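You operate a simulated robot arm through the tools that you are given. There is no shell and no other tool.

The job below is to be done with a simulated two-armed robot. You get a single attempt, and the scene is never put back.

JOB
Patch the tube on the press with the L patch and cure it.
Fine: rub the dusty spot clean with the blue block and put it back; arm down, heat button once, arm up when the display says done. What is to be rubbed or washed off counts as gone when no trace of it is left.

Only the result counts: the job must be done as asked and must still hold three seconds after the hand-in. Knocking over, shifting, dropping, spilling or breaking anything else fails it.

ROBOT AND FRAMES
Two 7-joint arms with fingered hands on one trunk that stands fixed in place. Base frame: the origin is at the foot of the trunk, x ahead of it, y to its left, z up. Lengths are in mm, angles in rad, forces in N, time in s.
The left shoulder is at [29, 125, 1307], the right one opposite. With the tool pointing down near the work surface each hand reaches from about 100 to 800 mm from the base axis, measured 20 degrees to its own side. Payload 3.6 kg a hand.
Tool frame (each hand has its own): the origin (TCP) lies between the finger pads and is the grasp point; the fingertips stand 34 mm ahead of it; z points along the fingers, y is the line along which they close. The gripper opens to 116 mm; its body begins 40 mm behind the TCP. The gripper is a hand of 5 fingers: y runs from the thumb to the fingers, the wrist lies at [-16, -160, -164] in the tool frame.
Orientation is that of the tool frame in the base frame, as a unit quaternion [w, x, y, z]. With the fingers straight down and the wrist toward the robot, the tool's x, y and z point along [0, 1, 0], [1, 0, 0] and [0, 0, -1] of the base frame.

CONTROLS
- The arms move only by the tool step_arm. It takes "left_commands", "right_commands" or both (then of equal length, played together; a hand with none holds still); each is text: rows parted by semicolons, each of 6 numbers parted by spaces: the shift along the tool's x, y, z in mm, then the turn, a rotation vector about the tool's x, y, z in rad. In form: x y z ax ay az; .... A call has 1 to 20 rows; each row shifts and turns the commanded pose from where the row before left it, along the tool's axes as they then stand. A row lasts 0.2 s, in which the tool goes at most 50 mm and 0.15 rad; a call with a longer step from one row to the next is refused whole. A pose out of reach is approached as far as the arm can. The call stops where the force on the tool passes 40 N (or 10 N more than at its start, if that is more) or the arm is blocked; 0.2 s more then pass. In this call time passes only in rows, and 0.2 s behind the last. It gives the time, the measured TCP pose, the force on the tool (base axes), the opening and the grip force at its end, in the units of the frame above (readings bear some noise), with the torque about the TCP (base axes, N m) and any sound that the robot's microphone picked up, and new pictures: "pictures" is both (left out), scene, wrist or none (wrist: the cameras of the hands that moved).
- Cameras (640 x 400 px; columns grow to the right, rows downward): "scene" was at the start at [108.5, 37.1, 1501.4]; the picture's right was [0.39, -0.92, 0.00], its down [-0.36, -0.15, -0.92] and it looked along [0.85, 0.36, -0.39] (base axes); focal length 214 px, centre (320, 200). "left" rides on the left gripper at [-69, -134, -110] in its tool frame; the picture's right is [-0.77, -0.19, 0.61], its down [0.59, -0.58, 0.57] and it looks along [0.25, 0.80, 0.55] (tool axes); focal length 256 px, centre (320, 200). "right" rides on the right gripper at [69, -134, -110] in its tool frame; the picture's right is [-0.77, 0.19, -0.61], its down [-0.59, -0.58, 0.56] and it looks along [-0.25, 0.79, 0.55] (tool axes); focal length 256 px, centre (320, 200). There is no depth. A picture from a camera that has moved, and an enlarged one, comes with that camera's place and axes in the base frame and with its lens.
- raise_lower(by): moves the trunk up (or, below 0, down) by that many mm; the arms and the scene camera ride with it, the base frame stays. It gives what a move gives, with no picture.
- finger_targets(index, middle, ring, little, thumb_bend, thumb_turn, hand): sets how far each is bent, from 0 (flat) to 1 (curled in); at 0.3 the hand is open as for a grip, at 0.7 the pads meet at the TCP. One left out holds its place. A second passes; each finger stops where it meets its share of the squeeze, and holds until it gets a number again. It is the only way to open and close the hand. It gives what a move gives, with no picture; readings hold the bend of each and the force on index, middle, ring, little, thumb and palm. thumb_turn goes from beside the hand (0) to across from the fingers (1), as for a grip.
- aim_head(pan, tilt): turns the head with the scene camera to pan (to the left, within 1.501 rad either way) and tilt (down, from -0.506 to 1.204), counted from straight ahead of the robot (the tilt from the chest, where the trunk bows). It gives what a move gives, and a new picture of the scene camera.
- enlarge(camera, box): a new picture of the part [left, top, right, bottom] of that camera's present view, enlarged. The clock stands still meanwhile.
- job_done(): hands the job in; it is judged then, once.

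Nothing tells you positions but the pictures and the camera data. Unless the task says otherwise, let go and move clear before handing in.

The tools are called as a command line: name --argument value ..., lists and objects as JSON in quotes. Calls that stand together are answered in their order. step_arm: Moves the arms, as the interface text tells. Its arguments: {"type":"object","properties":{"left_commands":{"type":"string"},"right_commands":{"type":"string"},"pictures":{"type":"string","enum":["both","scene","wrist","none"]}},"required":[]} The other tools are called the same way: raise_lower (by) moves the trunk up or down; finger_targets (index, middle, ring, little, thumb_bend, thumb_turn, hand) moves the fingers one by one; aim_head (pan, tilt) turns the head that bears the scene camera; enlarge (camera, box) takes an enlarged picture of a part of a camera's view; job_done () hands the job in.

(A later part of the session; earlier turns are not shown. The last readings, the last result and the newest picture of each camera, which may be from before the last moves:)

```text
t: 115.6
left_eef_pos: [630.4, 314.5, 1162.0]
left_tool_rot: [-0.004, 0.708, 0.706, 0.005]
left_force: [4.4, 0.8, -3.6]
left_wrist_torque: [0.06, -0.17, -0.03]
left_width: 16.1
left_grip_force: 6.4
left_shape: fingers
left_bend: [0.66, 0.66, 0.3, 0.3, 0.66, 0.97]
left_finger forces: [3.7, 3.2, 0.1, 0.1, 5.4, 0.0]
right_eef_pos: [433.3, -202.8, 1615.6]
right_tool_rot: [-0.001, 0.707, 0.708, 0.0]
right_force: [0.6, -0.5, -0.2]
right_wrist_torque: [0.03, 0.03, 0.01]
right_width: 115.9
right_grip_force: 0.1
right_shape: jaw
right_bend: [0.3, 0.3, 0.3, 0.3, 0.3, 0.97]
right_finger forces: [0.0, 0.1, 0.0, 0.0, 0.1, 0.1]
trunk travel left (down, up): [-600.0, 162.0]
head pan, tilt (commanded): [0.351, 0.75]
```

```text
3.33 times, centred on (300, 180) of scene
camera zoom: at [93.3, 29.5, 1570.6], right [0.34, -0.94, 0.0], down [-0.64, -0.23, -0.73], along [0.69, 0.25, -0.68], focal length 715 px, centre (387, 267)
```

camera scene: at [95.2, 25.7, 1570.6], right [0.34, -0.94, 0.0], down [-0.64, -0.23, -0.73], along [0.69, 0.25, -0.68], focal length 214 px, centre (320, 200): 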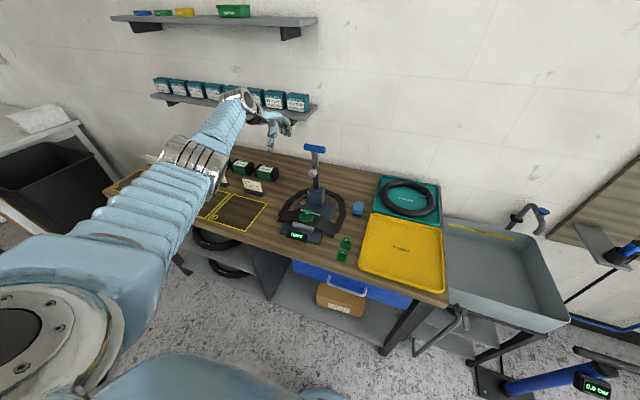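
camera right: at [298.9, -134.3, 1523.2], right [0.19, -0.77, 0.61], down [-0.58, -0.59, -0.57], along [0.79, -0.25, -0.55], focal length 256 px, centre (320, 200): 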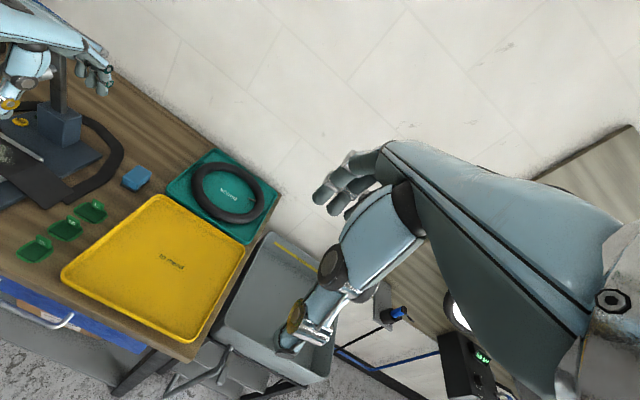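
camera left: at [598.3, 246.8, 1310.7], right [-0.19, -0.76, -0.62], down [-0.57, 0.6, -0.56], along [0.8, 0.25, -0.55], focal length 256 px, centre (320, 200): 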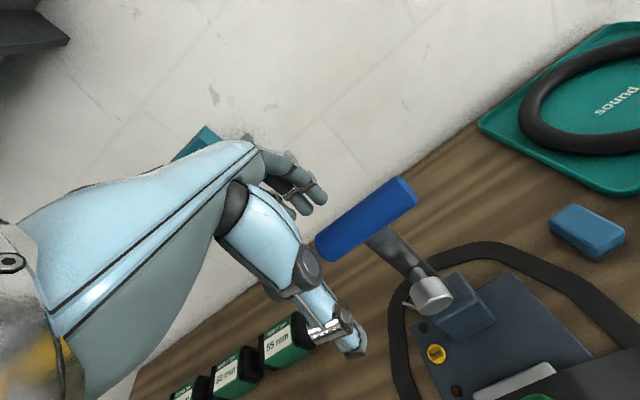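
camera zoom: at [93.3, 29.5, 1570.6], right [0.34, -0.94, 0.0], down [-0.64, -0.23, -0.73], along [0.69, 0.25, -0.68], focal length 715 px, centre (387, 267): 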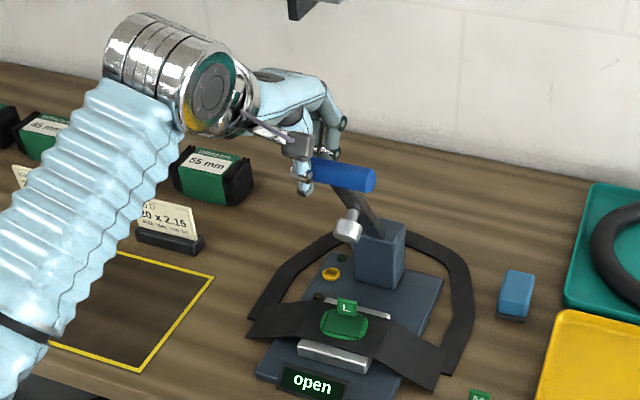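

Still light and smooth. Continuing to about 65°.

step_arm --left_commands "0 -9.9 7.4 0 0 0;0 -9.7 8.1 0 0 0;0 -8.9 8.5 0 0 0;0 -8.5 8.9 0 0 0;0 -8.1 9.7 0 0 0;0 -7.4 9.9 0 0 0;0 -6.7 10.3 0 0 0;0 -6.4 10.9 0 0 0;0 -5.5 11 0 0 0" --pictures "none"

enlarge --camera "scene" --box '[240, 130, 340, 250]'

```text
t: 117.6
left_eef_pos: [557.7, 315.5, 1078.4]
left_tool_rot: [-0.004, 0.709, 0.705, 0.004]
left_force: [0.0, -0.1, 0.3]
left_wrist_torque: [-0.03, -0.02, -0.01]
left_width: 8.4
left_grip_force: 0.2
left_shape: fingers
left_bend: [0.68, 0.68, 0.3, 0.3, 0.68, 0.97]
left_finger forces: [0.7, 0.1, 0.1, 0.0, 0.0, 0.0]
right_eef_pos: [432.5, -202.5, 1615.1]
right_tool_rot: [0.0, 0.707, 0.707, 0.0]
right_force: [0.1, -0.6, -0.3]
right_wrist_torque: [0.01, 0.0, 0.0]
right_width: 115.9
right_grip_force: 0.0
right_shape: jaw
right_bend: [0.3, 0.3, 0.3, 0.3, 0.3, 0.97]
right_finger forces: [0.0, 0.0, 0.0, 0.0, 0.0, 0.0]
trunk travel left (down, up): [-600.0, 162.0]
head pan, tilt (commanded): [0.351, 0.75]
```

```text
3.33 times, centred on (290, 190) of scene
camera zoom: at [91.9, 29.1, 1570.7], right [0.34, -0.94, 0.0], down [-0.64, -0.23, -0.73], along [0.69, 0.25, -0.68], focal length 715 px, centre (420, 233)
```

zoom: 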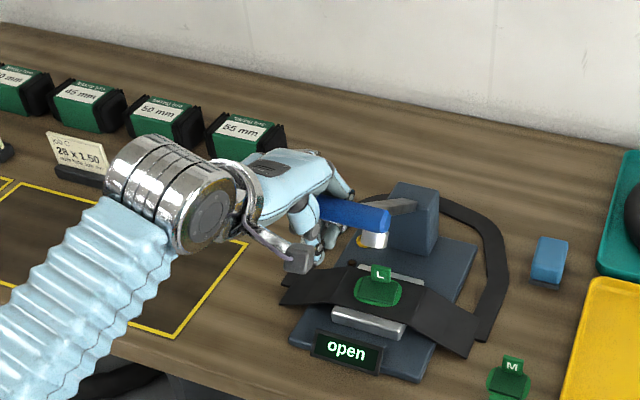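

The bar now sits loosely caged in the curled fingers at about 55° and the lever holds by friction. For the last part I'll push from above, so I'll open the hand and rise clear of the bar.

finger_targets --hand "left" --index 0.3 --middle 0.3 --thumb_bend 0.3

step_arm --left_commands "0 5 -20 0 0 0;0 5 -25 0 0 0;0 5 -25 0 0 0;0 0 -20 0 0 0" --pictures "both"

enlarge --camera "scene" --box '[240, 130, 340, 250]'

```text
t: 118.6
left_eef_pos: [558.1, 313.9, 1078.3]
left_tool_rot: [-0.005, 0.708, 0.706, 0.005]
left_force: [1.1, 0.1, 0.0]
left_wrist_torque: [0.01, -0.02, 0.0]
left_width: 117.7
left_grip_force: 0.3
left_shape: fingers
left_bend: [0.3, 0.3, 0.3, 0.3, 0.3, 0.97]
left_finger forces: [0.1, 0.0, 0.1, 0.0, 0.0, 0.1]
right_eef_pos: [432.0, -203.9, 1616.0]
right_tool_rot: [0.0, 0.707, 0.707, -0.001]
right_force: [-0.5, 0.0, 1.2]
right_wrist_torque: [-0.03, -0.01, 0.03]
right_width: 115.9
right_grip_force: 0.1
right_shape: jaw
right_bend: [0.3, 0.3, 0.3, 0.3, 0.3, 0.97]
right_finger forces: [0.0, 0.0, 0.0, 0.0, 0.0, 0.0]
trunk travel left (down, up): [-600.0, 162.0]
head pan, tilt (commanded): [0.351, 0.75]
```

```text
t: 119.6
left_eef_pos: [572.4, 314.1, 1168.4]
left_tool_rot: [-0.004, 0.709, 0.706, 0.004]
left_force: [-0.8, -0.6, -0.3]
left_wrist_torque: [0.0, 0.02, -0.02]
left_width: 117.1
left_grip_force: 0.1
left_shape: fingers
left_bend: [0.3, 0.3, 0.3, 0.3, 0.3, 0.97]
left_finger forces: [0.0, 0.0, 0.1, 0.0, 0.0, 0.0]
right_eef_pos: [433.3, -203.3, 1615.0]
right_tool_rot: [0.0, 0.707, 0.707, -0.001]
right_force: [-0.4, -0.6, 0.4]
right_wrist_torque: [0.01, 0.01, 0.0]
right_width: 116.2
right_grip_force: 0.1
right_shape: jaw
right_bend: [0.3, 0.3, 0.3, 0.3, 0.3, 0.97]
right_finger forces: [0.0, 0.1, 0.0, 0.1, 0.1, 0.0]
trunk travel left (down, up): [-600.0, 162.0]
head pan, tilt (commanded): [0.351, 0.75]
camera scene: at [92.1, 28.7, 1570.7], right [0.34, -0.94, 0.0], down [-0.64, -0.23, -0.73], along [0.69, 0.25, -0.68], focal length 214 px, centre (320, 200)
camera left: at [438.3, 242.1, 1277.9], right [-0.19, -0.76, -0.62], down [-0.58, 0.6, -0.56], along [0.8, 0.25, -0.55], focal length 256 px, centre (320, 200)
```

scene: 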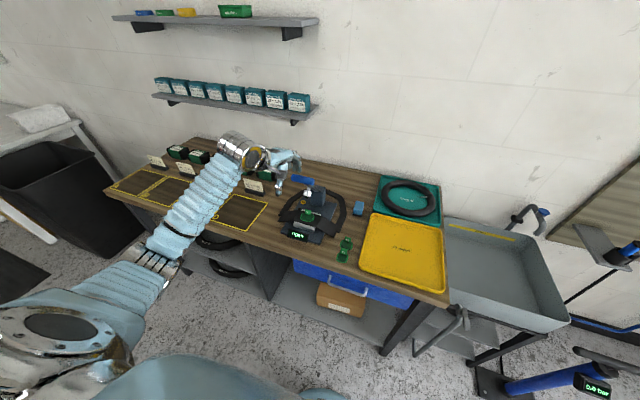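
left: 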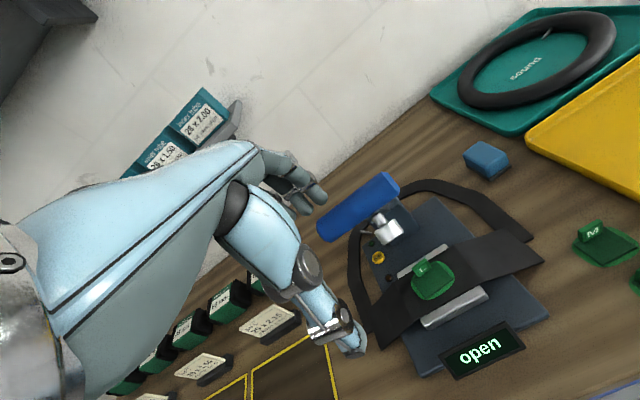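

```text
3.33 times, centred on (290, 190) of scene
camera zoom: at [92.1, 28.7, 1570.7], right [0.34, -0.94, 0.0], down [-0.64, -0.23, -0.73], along [0.69, 0.25, -0.68], focal length 715 px, centre (420, 233)
```

zoom: 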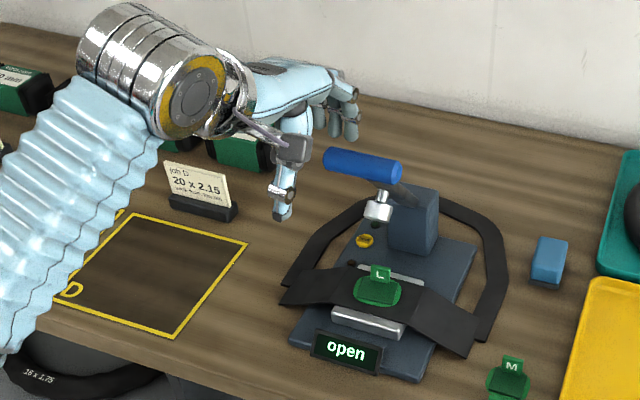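

The lever is now near 40°. I'll check whether it stays put or drifts.

step_arm --left_commands "0 0 0 0 0 0;0 0 0 0 0 0;0 0 0 0 0 0;0 0 0 0 0 0" --pictures "none"

enlarge --camera "scene" --box '[240, 130, 340, 250]'

```text
t: 120.6
left_eef_pos: [572.2, 312.9, 1167.9]
left_tool_rot: [-0.005, 0.708, 0.706, 0.005]
left_force: [1.1, -0.2, 0.6]
left_wrist_torque: [0.01, -0.02, 0.0]
left_width: 117.8
left_grip_force: 0.2
left_shape: fingers
left_bend: [0.3, 0.3, 0.3, 0.3, 0.3, 0.97]
left_finger forces: [0.3, 0.1, 0.0, 0.0, 0.0, 0.0]
right_eef_pos: [432.3, -202.7, 1615.3]
right_tool_rot: [0.0, 0.707, 0.707, -0.001]
right_force: [0.1, -0.5, 0.4]
right_wrist_torque: [0.03, -0.02, 0.01]
right_width: 115.9
right_grip_force: 0.1
right_shape: jaw
right_bend: [0.3, 0.3, 0.3, 0.3, 0.3, 0.97]
right_finger forces: [0.0, 0.0, 0.0, 0.0, 0.0, 0.0]
trunk travel left (down, up): [-600.0, 162.0]
head pan, tilt (commanded): [0.351, 0.75]
```

```text
3.33 times, centred on (290, 190) of scene
camera zoom: at [92.2, 28.8, 1570.7], right [0.34, -0.94, 0.0], down [-0.64, -0.23, -0.73], along [0.69, 0.25, -0.68], focal length 715 px, centre (420, 233)
```

zoom: 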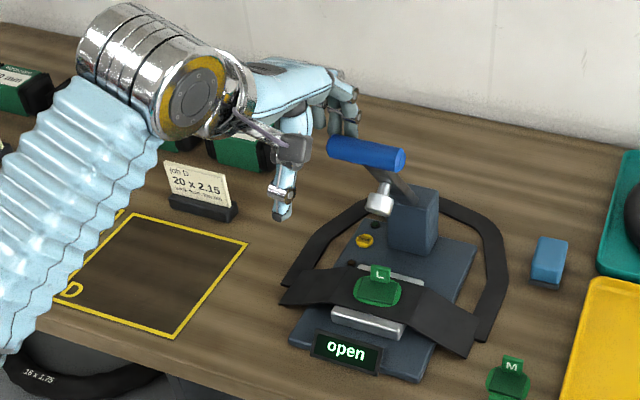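

The lever creeps back up slowly (a weak return spring), now resting against my index finger at about 37°. I'll shift the hand over the bar and close the fingers into a V-shaped cradle on top of it, so I can push it down from above.

step_arm --left_commands "-3 30 -12 0 0 0;-4 32 -12 0 0 0" --pictures "none"

finger_targets --hand "left" --index 0.63 --middle 0.63 --ring 0.63 --little 0.63 --thumb_bend 0.63

enlarge --camera "scene" --box '[240, 110, 340, 230]'

enlarge --camera "left" --box '[220, 120, 460, 370]'

```text
t: 121.2
left_eef_pos: [638.2, 305.1, 1193.0]
left_tool_rot: [-0.005, 0.709, 0.705, 0.004]
left_force: [-0.7, -0.7, 0.1]
left_wrist_torque: [0.0, 0.01, -0.03]
left_width: 117.6
left_grip_force: 0.1
left_shape: fingers
left_bend: [0.3, 0.3, 0.3, 0.3, 0.3, 0.97]
left_finger forces: [0.0, 0.1, 0.0, 0.0, 0.0, 0.1]
right_eef_pos: [433.1, -205.0, 1614.4]
right_tool_rot: [-0.001, 0.707, 0.707, 0.0]
right_force: [0.8, 0.2, 0.1]
right_wrist_torque: [0.01, 0.04, 0.0]
right_width: 115.8
right_grip_force: 0.0
right_shape: jaw
right_bend: [0.3, 0.3, 0.3, 0.3, 0.3, 0.97]
right_finger forces: [0.0, 0.0, 0.0, 0.1, 0.0, 0.0]
trunk travel left (down, up): [-600.0, 162.0]
head pan, tilt (commanded): [0.351, 0.75]
```

```text
t: 122.2
left_eef_pos: [636.3, 306.3, 1194.7]
left_tool_rot: [-0.005, 0.708, 0.706, 0.005]
left_force: [0.4, -0.6, 0.1]
left_wrist_torque: [-0.01, -0.05, 0.01]
left_width: 22.5
left_grip_force: 0.1
left_shape: fingers
left_bend: [0.63, 0.63, 0.63, 0.63, 0.63, 0.97]
left_finger forces: [0.1, 0.3, 0.1, 0.1, 0.0, 0.1]
right_eef_pos: [433.0, -203.7, 1614.9]
right_tool_rot: [0.001, 0.707, 0.707, -0.001]
right_force: [0.7, 0.3, -0.4]
right_wrist_torque: [-0.02, 0.01, 0.01]
right_width: 116.1
right_grip_force: 0.1
right_shape: jaw
right_bend: [0.3, 0.3, 0.3, 0.3, 0.3, 0.97]
right_finger forces: [0.1, 0.0, 0.1, 0.0, 0.0, 0.0]
trunk travel left (down, up): [-600.0, 162.0]
head pan, tilt (commanded): [0.351, 0.75]
```

```text
3.33 times, centred on (290, 170) of scene
camera zoom: at [92.3, 28.7, 1570.7], right [0.34, -0.94, 0.0], down [-0.64, -0.23, -0.73], along [0.69, 0.25, -0.68], focal length 715 px, centre (420, 300)
```

zoom: 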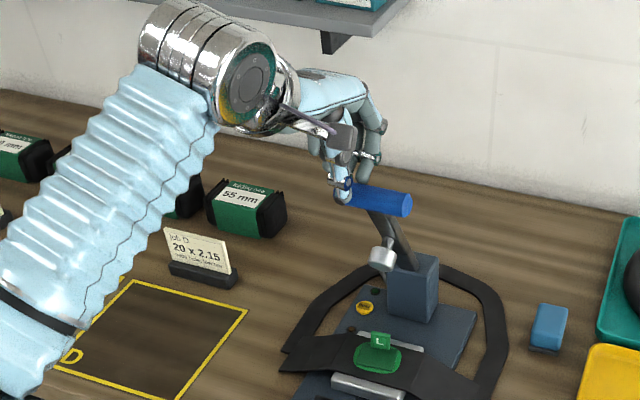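

```text
1.60 times, centred on (340, 245) of left
camera zoom: at [501.4, 235.1, 1302.5], right [-0.19, -0.76, -0.62], down [-0.57, 0.6, -0.56], along [0.8, 0.25, -0.55], focal length 410 px, centre (288, 128)
```

zoom: 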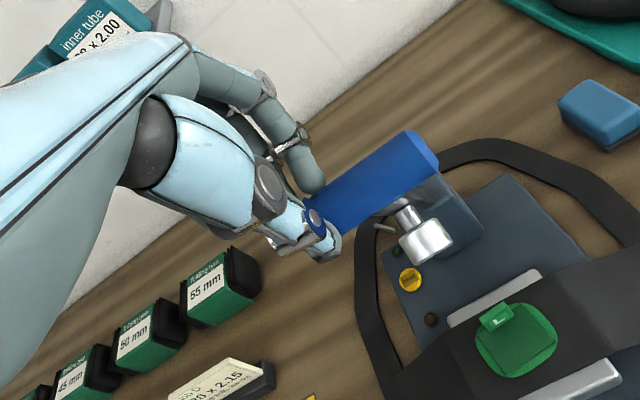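

The fingertips form a V right over the bar at about 31°. I'll press down along the arc, checking contact as I go.

step_arm --left_commands "0 4 5 0 0 0;0 -11 6 0 0 0;0 -9.9 7.4 0 0 0;0 -9.7 8.1 0 0 0;0 -8.9 8.5 0 0 0" --pictures "none"

enlarge --camera "scene" --box '[240, 120, 340, 240]'

```text
t: 123.4
left_eef_pos: [598.9, 306.2, 1157.5]
left_tool_rot: [-0.004, 0.709, 0.706, 0.004]
left_force: [-0.5, 1.1, -0.3]
left_wrist_torque: [0.0, -0.04, -0.01]
left_width: 22.3
left_grip_force: 0.4
left_shape: fingers
left_bend: [0.63, 0.63, 0.63, 0.63, 0.63, 0.97]
left_finger forces: [0.3, 0.0, 0.0, 0.1, 0.0, 0.0]
right_eef_pos: [432.7, -203.7, 1615.2]
right_tool_rot: [0.0, 0.707, 0.707, 0.0]
right_force: [-0.7, -1.2, 0.4]
right_wrist_torque: [0.01, 0.03, -0.01]
right_width: 115.8
right_grip_force: 0.0
right_shape: jaw
right_bend: [0.3, 0.3, 0.3, 0.3, 0.3, 0.97]
right_finger forces: [0.0, 0.1, 0.0, 0.0, 0.1, 0.0]
trunk travel left (down, up): [-600.0, 162.0]
head pan, tilt (commanded): [0.351, 0.75]
```

```text
3.33 times, centred on (290, 180) of scene
camera zoom: at [91.9, 28.9, 1570.7], right [0.34, -0.94, 0.0], down [-0.64, -0.23, -0.73], along [0.69, 0.25, -0.68], focal length 715 px, centre (420, 267)
```

zoom: 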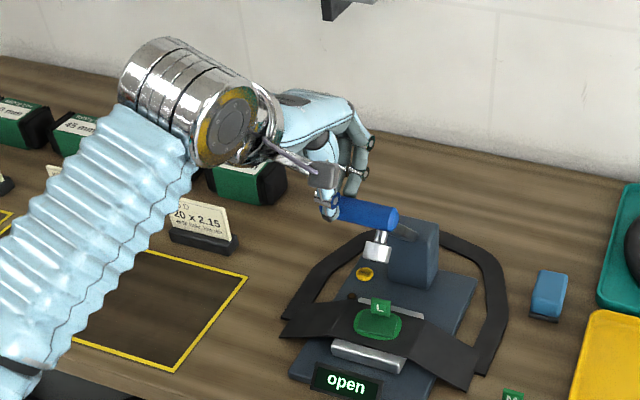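

The lever follows the cradle with almost no force. Continuing down to about 65°.

step_arm --left_commands "0 -8.5 8.9 0 0 0;0 -8.1 9.7 0 0 0;0 -7.4 9.9 0 0 0;0 -6.7 10.3 0 0 0;0 -6.4 10.9 0 0 0;0 -5.5 11 0 0 0" --pictures "none"

enlarge --camera "scene" --box '[240, 140, 340, 260]'

```text
t: 124.8
left_eef_pos: [556.5, 307.0, 1096.9]
left_tool_rot: [-0.004, 0.708, 0.706, 0.005]
left_force: [-0.2, -0.2, 1.3]
left_wrist_torque: [-0.04, -0.02, 0.01]
left_width: 22.6
left_grip_force: 0.3
left_shape: fingers
left_bend: [0.63, 0.63, 0.63, 0.63, 0.63, 0.97]
left_finger forces: [0.5, 0.0, 0.0, 0.0, 0.6, 0.0]
right_eef_pos: [431.7, -202.9, 1616.3]
right_tool_rot: [0.0, 0.707, 0.707, 0.0]
right_force: [-0.4, -0.1, 0.1]
right_wrist_torque: [0.0, 0.02, -0.01]
right_width: 116.0
right_grip_force: 0.0
right_shape: jaw
right_bend: [0.3, 0.3, 0.3, 0.3, 0.3, 0.97]
right_finger forces: [0.1, 0.1, 0.1, 0.1, 0.1, 0.1]
trunk travel left (down, up): [-600.0, 162.0]
head pan, tilt (commanded): [0.351, 0.75]
```

```text
3.33 times, centred on (290, 200) of scene
camera zoom: at [92.0, 28.9, 1570.7], right [0.34, -0.94, 0.0], down [-0.64, -0.23, -0.73], along [0.69, 0.25, -0.68], focal length 715 px, centre (420, 200)
```

zoom: 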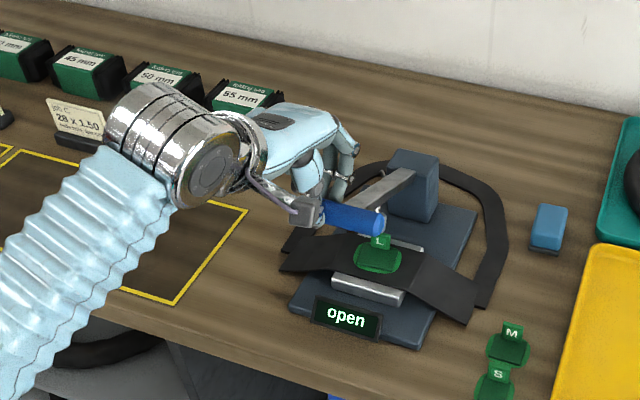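

Following nicely at about 63°. I'll go on to about 78° and check the pressing foot against the patch and its tab.

step_arm --left_commands "0 -4.9 11.3 0 0 0;0 -4.3 11.9 0 0 0;0 -3.5 11.8 0 0 0;0 -2.9 12 0 0 0" --pictures "wrist"

enlarge --camera "scene" --box '[260, 160, 340, 250]'

enlarge --camera "left" --box '[280, 140, 560, 380]'

```text
t: 125.8
left_eef_pos: [540.8, 308.1, 1048.3]
left_tool_rot: [-0.005, 0.708, 0.706, 0.005]
left_force: [0.2, 0.1, 0.0]
left_wrist_torque: [0.0, 0.0, 0.01]
left_width: 22.2
left_grip_force: 0.0
left_shape: fingers
left_bend: [0.63, 0.63, 0.63, 0.63, 0.63, 0.97]
left_finger forces: [0.0, 0.0, 0.0, 0.0, 0.0, 0.0]
right_eef_pos: [432.3, -202.9, 1616.7]
right_tool_rot: [0.0, 0.707, 0.707, 0.0]
right_force: [0.9, -0.1, -0.4]
right_wrist_torque: [0.02, 0.03, -0.01]
right_width: 115.9
right_grip_force: 0.1
right_shape: jaw
right_bend: [0.3, 0.3, 0.3, 0.3, 0.3, 0.97]
right_finger forces: [0.1, 0.1, 0.0, 0.0, 0.0, 0.1]
trunk travel left (down, up): [-600.0, 162.0]
head pan, tilt (commanded): [0.351, 0.75]
camera left: at [406.6, 236.9, 1157.5], right [-0.19, -0.76, -0.62], down [-0.57, 0.6, -0.56], along [0.8, 0.25, -0.55], focal length 256 px, centre (320, 200)
```

left: 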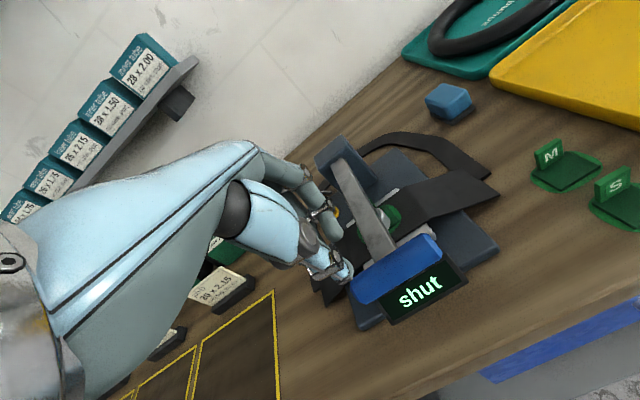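

```text
4.44 times, centred on (300, 205) of scene
camera zoom: at [92.1, 28.8, 1570.7], right [0.34, -0.94, 0.0], down [-0.64, -0.23, -0.73], along [0.69, 0.25, -0.68], focal length 953 px, centre (409, 178)
```

zoom: 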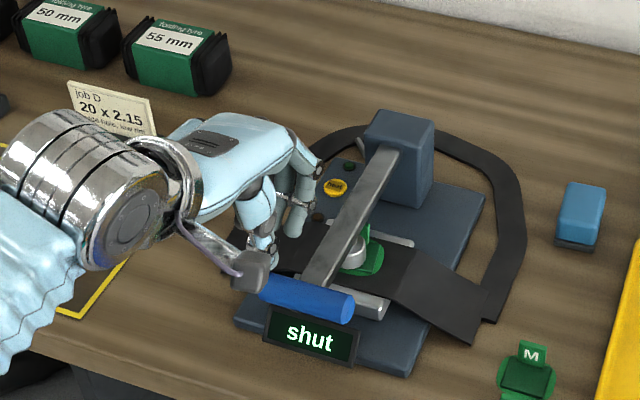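

```text
1.67 times, centred on (420, 260) of left
camera zoom: at [406.6, 236.9, 1157.5], right [-0.19, -0.76, -0.62], down [-0.57, 0.6, -0.56], along [0.8, 0.25, -0.55], focal length 427 px, centre (153, 100)
```

zoom: 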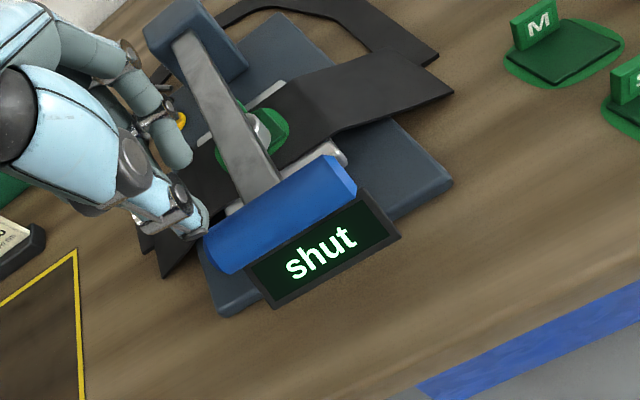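

The lever snapped down past its over-centre point: the display reads "shut" and the foot presses on the patch, with my hand free. Next I'll back off upward and left, and lower the trunk in stages for reaching the heat button at (735, 344.5).

step_arm --left_commands "0 0 -30 0 0 0;10 15 -35 0 0 0;15 20 -35 0 0 0;20 25 0 0 0 0" --pictures "none"

raise_lower --by -100

step_arm --left_commands "0 25 -35 0 0 0;0 25 -35 0 0 0;0 25 -30 0 0 0" --pictures "none"

raise_lower --by -100

aim_head --pan 0.35 --tilt 0.65

```text
t: 126.8
left_eef_pos: [603.1, 352.8, 1147.5]
left_tool_rot: [-0.006, 0.708, 0.706, 0.005]
left_force: [-0.1, 0.4, 0.6]
left_wrist_torque: [0.01, -0.01, -0.04]
left_width: 22.1
left_grip_force: 0.0
left_shape: fingers
left_bend: [0.63, 0.63, 0.63, 0.63, 0.63, 0.97]
left_finger forces: [0.0, 0.0, 0.1, 0.1, 0.0, 0.1]
right_eef_pos: [434.2, -202.6, 1616.5]
right_tool_rot: [-0.001, 0.707, 0.707, 0.0]
right_force: [0.4, 1.2, -0.2]
right_wrist_torque: [0.0, 0.02, 0.0]
right_width: 115.7
right_grip_force: 0.1
right_shape: jaw
right_bend: [0.3, 0.3, 0.3, 0.3, 0.3, 0.97]
right_finger forces: [0.0, 0.0, 0.0, 0.1, 0.0, 0.1]
trunk travel left (down, up): [-600.0, 162.0]
head pan, tilt (commanded): [0.351, 0.75]
```

```text
t: 128.1
left_eef_pos: [599.9, 351.1, 1049.5]
left_tool_rot: [-0.004, 0.708, 0.706, 0.005]
left_force: [-0.2, -0.5, -0.3]
left_wrist_torque: [-0.01, 0.0, -0.05]
left_width: 22.4
left_grip_force: 0.1
left_shape: fingers
left_bend: [0.63, 0.63, 0.63, 0.63, 0.63, 0.97]
left_finger forces: [0.0, 0.1, 0.1, 0.1, 0.0, 0.1]
right_eef_pos: [431.8, -202.3, 1515.9]
right_tool_rot: [0.0, 0.707, 0.707, 0.0]
right_force: [-0.5, -0.4, 0.0]
right_wrist_torque: [-0.01, 0.01, 0.0]
right_width: 116.0
right_grip_force: 0.0
right_shape: jaw
right_bend: [0.3, 0.3, 0.3, 0.3, 0.3, 0.97]
right_finger forces: [0.0, 0.0, 0.0, 0.0, 0.1, 0.0]
trunk travel left (down, up): [-500.0, 262.0]
head pan, tilt (commanded): [0.351, 0.75]
```

```text
t: 128.9
left_eef_pos: [673.4, 348.2, 1150.1]
left_tool_rot: [-0.005, 0.708, 0.706, 0.004]
left_force: [1.3, 0.1, 0.6]
left_wrist_torque: [0.01, 0.0, -0.01]
left_width: 21.9
left_grip_force: 0.0
left_shape: fingers
left_bend: [0.63, 0.63, 0.63, 0.63, 0.63, 0.97]
left_finger forces: [0.0, 0.0, 0.0, 0.1, 0.0, 0.0]
right_eef_pos: [432.8, -203.9, 1514.4]
right_tool_rot: [-0.001, 0.707, 0.707, -0.001]
right_force: [0.3, -0.6, 0.9]
right_wrist_torque: [-0.04, 0.0, 0.02]
right_width: 115.9
right_grip_force: 0.1
right_shape: jaw
right_bend: [0.3, 0.3, 0.3, 0.3, 0.3, 0.97]
right_finger forces: [0.0, 0.0, 0.0, 0.0, 0.0, 0.0]
trunk travel left (down, up): [-500.0, 262.0]
head pan, tilt (commanded): [0.351, 0.75]
```

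```text
t: 130.3
left_eef_pos: [676.1, 350.4, 1050.0]
left_tool_rot: [-0.004, 0.708, 0.706, 0.005]
left_force: [0.4, 0.2, 0.0]
left_wrist_torque: [-0.02, 0.01, 0.0]
left_width: 22.4
left_grip_force: 0.1
left_shape: fingers
left_bend: [0.63, 0.63, 0.63, 0.63, 0.63, 0.97]
left_finger forces: [0.0, 0.0, 0.0, 0.0, 0.0, 0.0]
right_eef_pos: [431.7, -202.1, 1416.3]
right_tool_rot: [0.0, 0.707, 0.707, 0.0]
right_force: [0.2, 0.4, -0.1]
right_wrist_torque: [0.03, 0.0, 0.01]
right_width: 115.9
right_grip_force: 0.1
right_shape: jaw
right_bend: [0.3, 0.3, 0.3, 0.3, 0.3, 0.97]
right_finger forces: [0.0, 0.0, 0.0, 0.1, 0.1, 0.0]
trunk travel left (down, up): [-400.0, 362.0]
head pan, tilt (commanded): [0.351, 0.75]
```

```text
t: 130.9
left_eef_pos: [676.5, 348.7, 1048.9]
left_tool_rot: [-0.006, 0.708, 0.706, 0.006]
left_force: [0.4, -0.3, 0.0]
left_wrist_torque: [-0.02, -0.01, -0.01]
left_width: 22.1
left_grip_force: 0.0
left_shape: fingers
left_bend: [0.63, 0.63, 0.63, 0.63, 0.63, 0.97]
left_finger forces: [0.1, 0.0, 0.0, 0.0, 0.0, 0.0]
right_eef_pos: [432.7, -203.9, 1414.5]
right_tool_rot: [0.0, 0.707, 0.707, 0.0]
right_force: [-0.8, -0.6, 0.7]
right_wrist_torque: [0.0, 0.01, -0.01]
right_width: 115.8
right_grip_force: 0.0
right_shape: jaw
right_bend: [0.3, 0.3, 0.3, 0.3, 0.3, 0.97]
right_finger forces: [0.0, 0.0, 0.1, 0.0, 0.0, 0.0]
trunk travel left (down, up): [-400.0, 362.0]
head pan, tilt (commanded): [0.351, 0.649]
camera scene: at [124.9, 30.2, 1378.0], right [0.34, -0.94, 0.0], down [-0.57, -0.21, -0.8], along [0.75, 0.27, -0.61], focal length 214 px, centre (320, 200)
```

scene: 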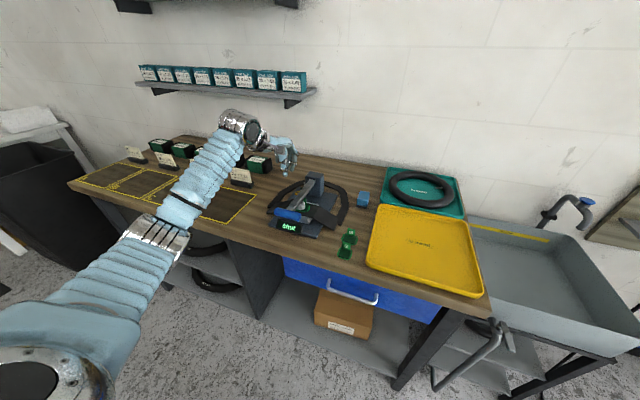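

The lever stays shut. I'll shape the hand for a press: index and thumb tips together, the other fingers curled up, and move over the button.

finger_targets --hand "left" --index 0.69 --middle 1.0 --ring 1.0 --little 1.0 --thumb_bend 0.69

step_arm --left_commands "0.5 29 20 0 0 0;0.5 29 20 0 0 0" --pictures "wrist"

enlarge --camera "left" --box '[220, 140, 460, 370]'

enlarge --camera "scene" --box '[260, 110, 360, 240]'

```text
t: 131.9
left_eef_pos: [676.4, 350.2, 1049.9]
left_tool_rot: [-0.005, 0.708, 0.706, 0.005]
left_force: [0.3, 0.5, 0.0]
left_wrist_torque: [-0.03, 0.02, 0.02]
left_width: 5.6
left_grip_force: 0.1
left_shape: fingers
left_bend: [0.69, 1.0, 1.0, 1.0, 0.69, 0.97]
left_finger forces: [0.0, 0.0, 0.0, 0.1, 0.0, 0.0]
right_eef_pos: [432.6, -204.0, 1414.4]
right_tool_rot: [0.0, 0.707, 0.707, 0.0]
right_force: [-0.4, 0.3, 0.5]
right_wrist_torque: [0.02, -0.03, 0.04]
right_width: 116.0
right_grip_force: 0.0
right_shape: jaw
right_bend: [0.3, 0.3, 0.3, 0.3, 0.3, 0.97]
right_finger forces: [0.1, 0.1, 0.1, 0.0, 0.0, 0.0]
trunk travel left (down, up): [-400.0, 362.0]
head pan, tilt (commanded): [0.351, 0.649]
```

```text
t: 132.5
left_eef_pos: [736.9, 350.4, 1008.3]
left_tool_rot: [-0.006, 0.709, 0.705, 0.004]
left_force: [-0.1, 0.7, -0.2]
left_wrist_torque: [-0.01, 0.06, -0.01]
left_width: 5.4
left_grip_force: 0.0
left_shape: fingers
left_bend: [0.69, 1.0, 1.0, 1.0, 0.69, 0.97]
left_finger forces: [0.0, 0.1, 0.1, 0.0, 0.0, 0.0]
right_eef_pos: [433.8, -203.9, 1415.3]
right_tool_rot: [-0.001, 0.707, 0.707, 0.001]
right_force: [0.4, -0.9, 0.2]
right_wrist_torque: [0.01, 0.01, -0.02]
right_width: 116.1
right_grip_force: 0.0
right_shape: jaw
right_bend: [0.3, 0.3, 0.3, 0.3, 0.3, 0.97]
right_finger forces: [0.1, 0.0, 0.0, 0.0, 0.0, 0.0]
trunk travel left (down, up): [-400.0, 362.0]
head pan, tilt (commanded): [0.351, 0.649]
camera left: at [602.2, 279.3, 1117.8], right [-0.19, -0.76, -0.62], down [-0.57, 0.6, -0.56], along [0.8, 0.25, -0.55], focal length 256 px, centre (320, 200)
```

left: 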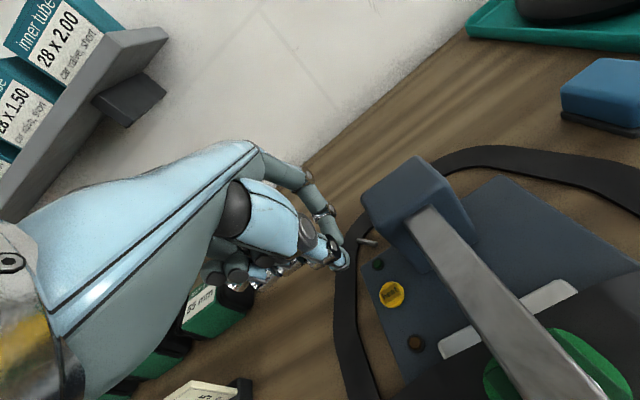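

```text
1.74 times, centred on (340, 255) of left
camera zoom: at [602.2, 279.3, 1117.8], right [-0.19, -0.76, -0.62], down [-0.57, 0.6, -0.56], along [0.8, 0.25, -0.55], focal length 445 px, centre (285, 104)
```

zoom: 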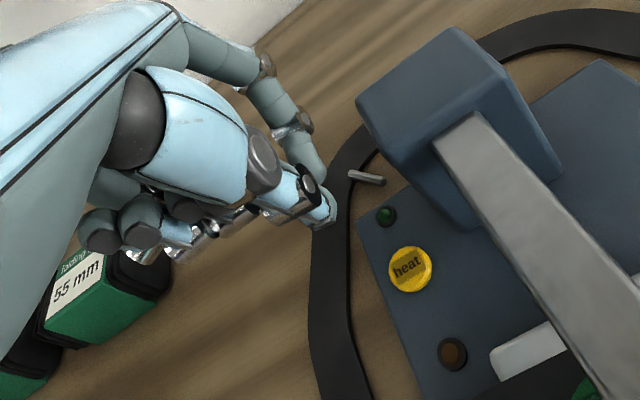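

```text
3.08 times, centred on (310, 175) of scene
camera zoom: at [125.5, 29.7, 1378.0], right [0.34, -0.94, 0.0], down [-0.57, -0.21, -0.8], along [0.75, 0.27, -0.61], focal length 660 px, centre (351, 277)
```

zoom: 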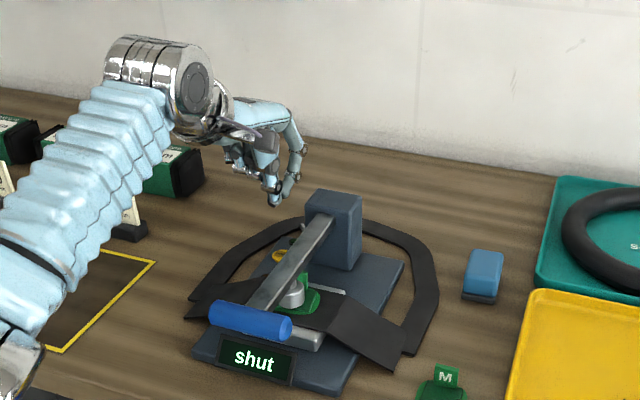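

The tip cluster is almost exactly above the heat button (offset about 2 mm). I'll trim and descend toward it.

step_arm --left_commands "-2 -1.5 20 0 0 0;0 0 20 0 0 0;0 0 18 0 0 0" --pictures "wrist"

enlarge --camera "left" --box '[240, 160, 440, 340]'

enlarge --camera "scene" --box '[260, 140, 350, 240]'

```text
t: 133.3
left_eef_pos: [733.9, 350.2, 951.9]
left_tool_rot: [-0.005, 0.708, 0.706, 0.004]
left_force: [0.0, -1.2, 0.9]
left_wrist_torque: [-0.02, -0.02, -0.01]
left_width: 5.3
left_grip_force: 0.0
left_shape: fingers
left_bend: [0.69, 1.0, 1.0, 1.0, 0.69, 0.97]
left_finger forces: [0.0, 0.1, 0.1, 0.1, 0.0, 0.0]
right_eef_pos: [433.5, -203.1, 1414.7]
right_tool_rot: [0.0, 0.707, 0.707, -0.001]
right_force: [0.0, 0.7, 0.1]
right_wrist_torque: [0.01, -0.01, -0.02]
right_width: 116.2
right_grip_force: 0.0
right_shape: jaw
right_bend: [0.3, 0.3, 0.3, 0.3, 0.3, 0.97]
right_finger forces: [0.0, 0.0, 0.0, 0.0, 0.0, 0.0]
trunk travel left (down, up): [-400.0, 362.0]
head pan, tilt (commanded): [0.351, 0.649]
camera left: at [599.4, 278.8, 1060.4], right [-0.19, -0.76, -0.62], down [-0.57, 0.6, -0.56], along [0.8, 0.25, -0.55], focal length 256 px, centre (320, 200)
```

left: 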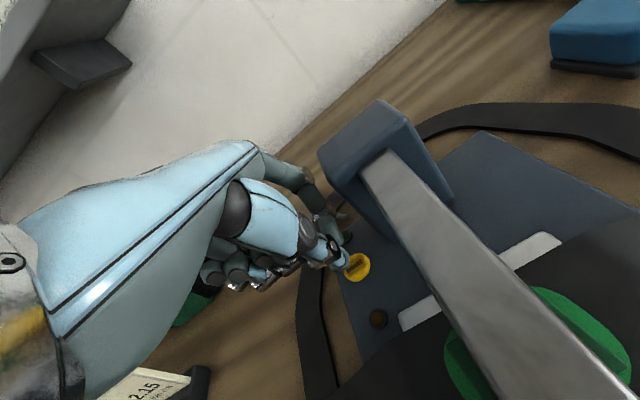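

```text
2.22 times, centred on (340, 250) of left
camera zoom: at [599.4, 278.8, 1060.4], right [-0.19, -0.76, -0.62], down [-0.57, 0.6, -0.56], along [0.8, 0.25, -0.55], focal length 569 px, centre (276, 89)
```

zoom: 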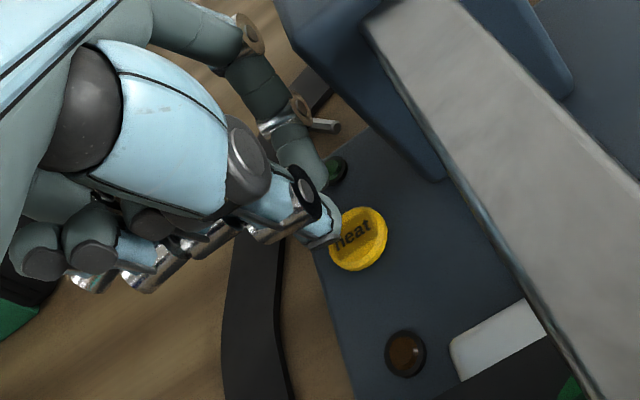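

```text
4.00 times, centred on (305, 190) of scene
camera zoom: at [125.2, 30.1, 1378.0], right [0.34, -0.94, 0.0], down [-0.57, -0.21, -0.8], along [0.75, 0.27, -0.6], focal length 858 px, centre (380, 240)
```

zoom: 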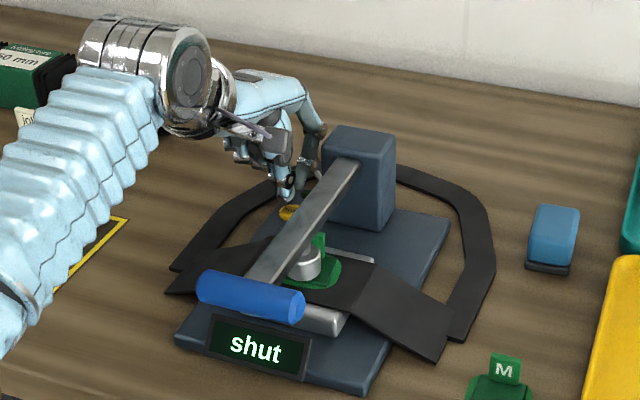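

The cluster is centred on the button. Lowering in small steps until it presses.

step_arm --left_commands "0 0 5 0 0 0;0 0 5 0 0 0;0 0 4 0 0 0" --pictures "none"

step_arm --left_commands "0 0 2 0 0 0;0 0 2 0 0 0" --pictures "scene"

```text
t: 134.1
left_eef_pos: [733.0, 349.2, 937.0]
left_tool_rot: [-0.004, 0.708, 0.706, 0.004]
left_force: [-0.1, 0.4, 0.3]
left_wrist_torque: [0.01, 0.03, 0.0]
left_width: 5.6
left_grip_force: 0.1
left_shape: fingers
left_bend: [0.69, 1.0, 1.0, 1.0, 0.69, 0.97]
left_finger forces: [0.0, 0.1, 0.0, 0.0, 0.1, 0.0]
right_eef_pos: [432.4, -203.0, 1415.1]
right_tool_rot: [0.0, 0.708, 0.707, 0.0]
right_force: [-0.2, -1.0, -0.4]
right_wrist_torque: [0.0, -0.01, -0.02]
right_width: 116.1
right_grip_force: 0.0
right_shape: jaw
right_bend: [0.3, 0.3, 0.3, 0.3, 0.3, 0.97]
right_finger forces: [0.0, 0.1, 0.0, 0.0, 0.0, 0.0]
trunk travel left (down, up): [-400.0, 362.0]
head pan, tilt (commanded): [0.351, 0.649]
```

```text
t: 134.7
left_eef_pos: [733.0, 349.7, 934.5]
left_tool_rot: [-0.004, 0.709, 0.706, 0.006]
left_force: [0.1, -0.9, 2.0]
left_wrist_torque: [-0.03, 0.08, 0.0]
left_width: 5.5
left_grip_force: 1.2
left_shape: fingers
left_bend: [0.69, 1.0, 1.0, 1.0, 0.69, 0.97]
left_finger forces: [0.0, 0.0, 0.0, 0.0, 2.2, 0.0]
right_eef_pos: [432.3, -203.4, 1416.7]
right_tool_rot: [0.0, 0.707, 0.707, 0.0]
right_force: [0.1, 0.6, -0.7]
right_wrist_torque: [0.0, 0.01, 0.01]
right_width: 116.2
right_grip_force: 0.1
right_shape: jaw
right_bend: [0.3, 0.3, 0.3, 0.3, 0.3, 0.97]
right_finger forces: [0.0, 0.0, 0.1, 0.0, 0.0, 0.0]
trunk travel left (down, up): [-400.0, 362.0]
head pan, tilt (commanded): [0.351, 0.649]
heard: click
camera scene: at [124.5, 30.0, 1378.1], right [0.34, -0.94, 0.0], down [-0.57, -0.21, -0.8], along [0.75, 0.27, -0.6], focal length 214 px, centre (320, 200)
```

scene: 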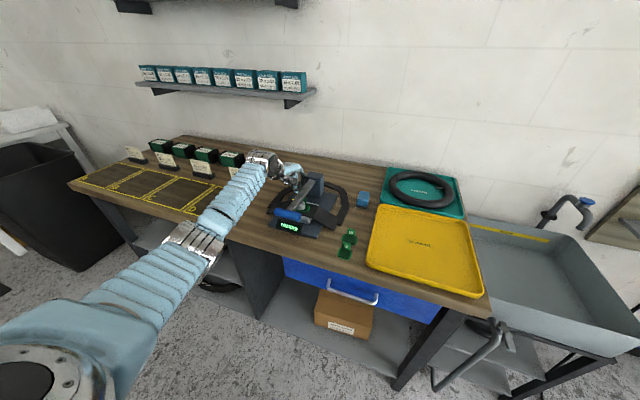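

A click was heard. I'll check the display before lifting.

enlarge --camera "scene" --box '[260, 180, 350, 250]'

```text
5.71 times, centred on (305, 215) of scene
camera zoom: at [124.5, 30.0, 1378.1], right [0.34, -0.94, 0.0], down [-0.57, -0.21, -0.8], along [0.75, 0.27, -0.6], focal length 1226 px, centre (406, 114)
```

zoom: 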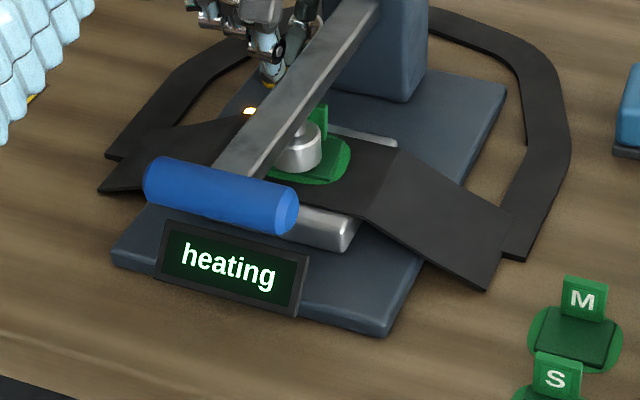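

The display says "heating" and the lamp is lit. I'll lift straight off the button and then get ready at the lever handle while it heats.

step_arm --left_commands "0 0 -15 0 0 0;0 0 -25 0 0 0;0 0 -35 0 0 0;0 -30 -30 0 0 0;0 -30 -30 0 0 0;0 -30 0 0 0 0" --pictures "scene"

enlarge --camera "scene" --box '[260, 170, 360, 260]'

```text
t: 136.1
left_eef_pos: [639.7, 347.8, 1069.5]
left_tool_rot: [-0.004, 0.708, 0.706, 0.004]
left_force: [-0.5, -0.1, 0.3]
left_wrist_torque: [-0.02, -0.01, -0.01]
left_width: 5.4
left_grip_force: 0.1
left_shape: fingers
left_bend: [0.69, 1.0, 1.0, 1.0, 0.69, 0.97]
left_finger forces: [0.1, 0.0, 0.0, 0.0, 0.0, 0.1]
right_eef_pos: [432.5, -202.8, 1415.1]
right_tool_rot: [0.0, 0.707, 0.707, -0.001]
right_force: [0.0, 0.3, -0.5]
right_wrist_torque: [-0.01, 0.0, -0.01]
right_width: 115.9
right_grip_force: 0.2
right_shape: jaw
right_bend: [0.3, 0.3, 0.3, 0.3, 0.3, 0.97]
right_finger forces: [0.0, 0.0, 0.0, 0.0, 0.0, 0.0]
trunk travel left (down, up): [-400.0, 362.0]
head pan, tilt (commanded): [0.351, 0.649]
camera scene: at [124.2, 30.8, 1378.1], right [0.34, -0.94, 0.0], down [-0.57, -0.21, -0.8], along [0.75, 0.27, -0.6], focal length 214 px, centre (320, 200)
```

scene: 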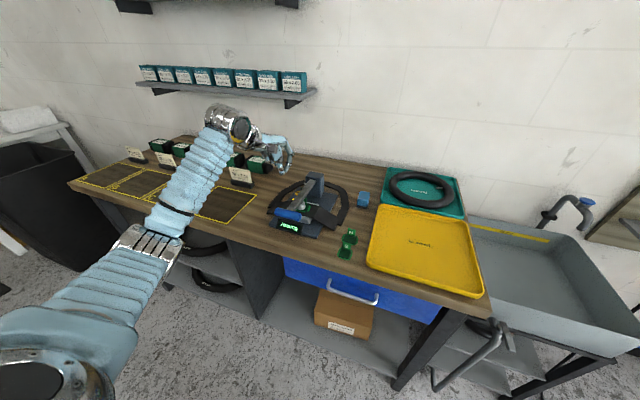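

```text
4.44 times, centred on (310, 215) of scene
camera zoom: at [124.2, 30.8, 1378.1], right [0.34, -0.94, 0.0], down [-0.57, -0.21, -0.8], along [0.75, 0.27, -0.6], focal length 953 px, centre (364, 133)
```

zoom: 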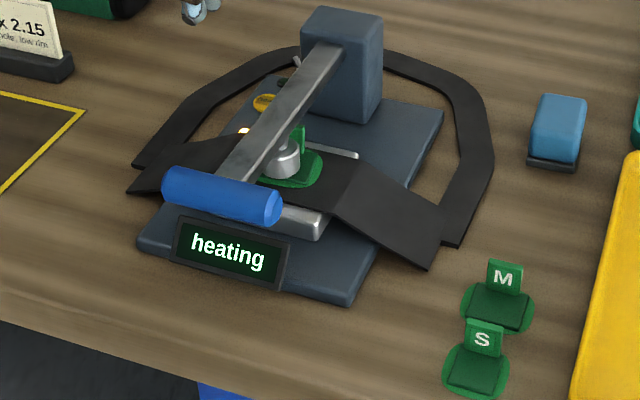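

Still heating. I'll open the hand and raise the trunk by 150 to be ready for lifting the arm.

finger_targets --hand "left" --index 0.3 --middle 0.3 --ring 0.3 --little 0.3 --thumb_bend 0.3

raise_lower --by 150

aim_head --pan 0.35 --tilt 0.75

enlarge --camera "scene" --box '[260, 150, 360, 260]'

```text
t: 137.1
left_eef_pos: [641.9, 347.8, 1069.3]
left_tool_rot: [-0.004, 0.709, 0.706, 0.004]
left_force: [-0.3, -0.7, 1.1]
left_wrist_torque: [0.0, -0.01, -0.01]
left_width: 117.2
left_grip_force: 0.1
left_shape: fingers
left_bend: [0.3, 0.3, 0.3, 0.3, 0.3, 0.97]
left_finger forces: [0.1, 0.0, 0.0, 0.0, 0.1, 0.1]
right_eef_pos: [433.6, -203.9, 1414.7]
right_tool_rot: [0.0, 0.707, 0.707, 0.0]
right_force: [0.8, -0.6, -0.5]
right_wrist_torque: [0.0, 0.03, -0.01]
right_width: 116.1
right_grip_force: 0.0
right_shape: jaw
right_bend: [0.3, 0.3, 0.3, 0.3, 0.3, 0.97]
right_finger forces: [0.0, 0.1, 0.1, 0.0, 0.0, 0.0]
trunk travel left (down, up): [-400.0, 362.0]
head pan, tilt (commanded): [0.351, 0.649]
```

```text
t: 138.9
left_eef_pos: [642.7, 348.2, 1217.7]
left_tool_rot: [-0.004, 0.708, 0.706, 0.004]
left_force: [0.1, 0.4, -0.1]
left_wrist_torque: [0.0, 0.01, 0.03]
left_width: 117.5
left_grip_force: 0.0
left_shape: fingers
left_bend: [0.3, 0.3, 0.3, 0.3, 0.3, 0.97]
left_finger forces: [0.1, 0.0, 0.0, 0.0, 0.1, 0.1]
right_eef_pos: [432.4, -202.5, 1564.9]
right_tool_rot: [-0.001, 0.707, 0.707, -0.001]
right_force: [0.1, -0.2, 0.4]
right_wrist_torque: [0.0, -0.04, 0.01]
right_width: 116.1
right_grip_force: 0.1
right_shape: jaw
right_bend: [0.3, 0.3, 0.3, 0.3, 0.3, 0.97]
right_finger forces: [0.0, 0.0, 0.1, 0.0, 0.0, 0.0]
trunk travel left (down, up): [-550.0, 212.0]
head pan, tilt (commanded): [0.351, 0.649]
```

```text
t: 139.6
left_eef_pos: [643.2, 349.4, 1218.4]
left_tool_rot: [-0.005, 0.708, 0.706, 0.005]
left_force: [-0.6, 0.2, 0.0]
left_wrist_torque: [0.02, 0.01, -0.02]
left_width: 117.3
left_grip_force: 0.0
left_shape: fingers
left_bend: [0.3, 0.3, 0.3, 0.3, 0.3, 0.97]
left_finger forces: [0.1, 0.0, 0.0, 0.0, 0.0, 0.0]
right_eef_pos: [432.6, -202.8, 1564.9]
right_tool_rot: [0.0, 0.707, 0.707, -0.001]
right_force: [-0.2, -0.4, 0.5]
right_wrist_torque: [-0.01, 0.01, -0.02]
right_width: 115.8
right_grip_force: 0.1
right_shape: jaw
right_bend: [0.3, 0.3, 0.3, 0.3, 0.3, 0.97]
right_finger forces: [0.0, 0.0, 0.1, 0.1, 0.0, 0.0]
trunk travel left (down, up): [-550.0, 212.0]
head pan, tilt (commanded): [0.351, 0.75]
camera scene: at [95.7, 28.9, 1520.5], right [0.34, -0.94, 0.0], down [-0.64, -0.23, -0.73], along [0.69, 0.25, -0.68], focal length 214 px, centre (320, 200)
```

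scene: 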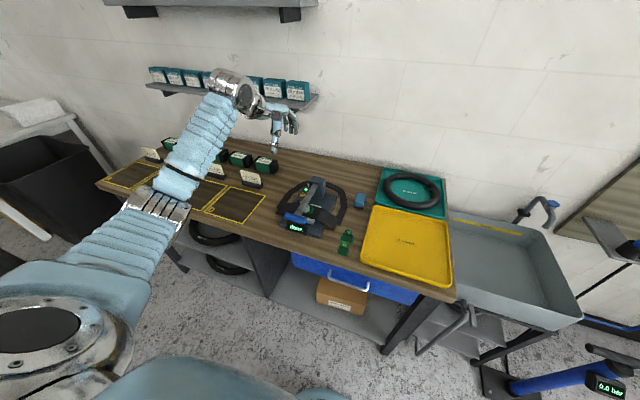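

```text
3.64 times, centred on (310, 205) of scene
camera zoom: at [95.7, 28.9, 1520.5], right [0.34, -0.94, 0.0], down [-0.64, -0.23, -0.73], along [0.69, 0.25, -0.68], focal length 780 px, centre (356, 182)
```

zoom: 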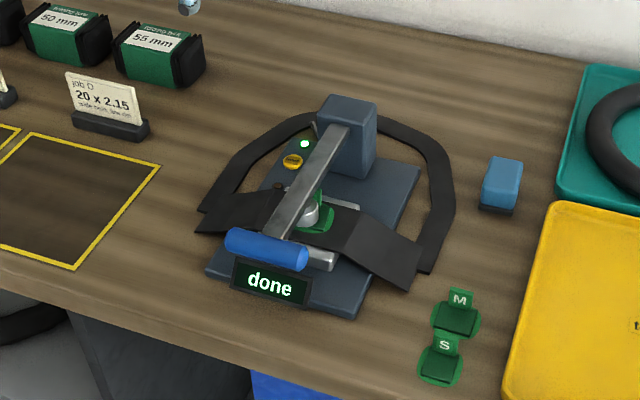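

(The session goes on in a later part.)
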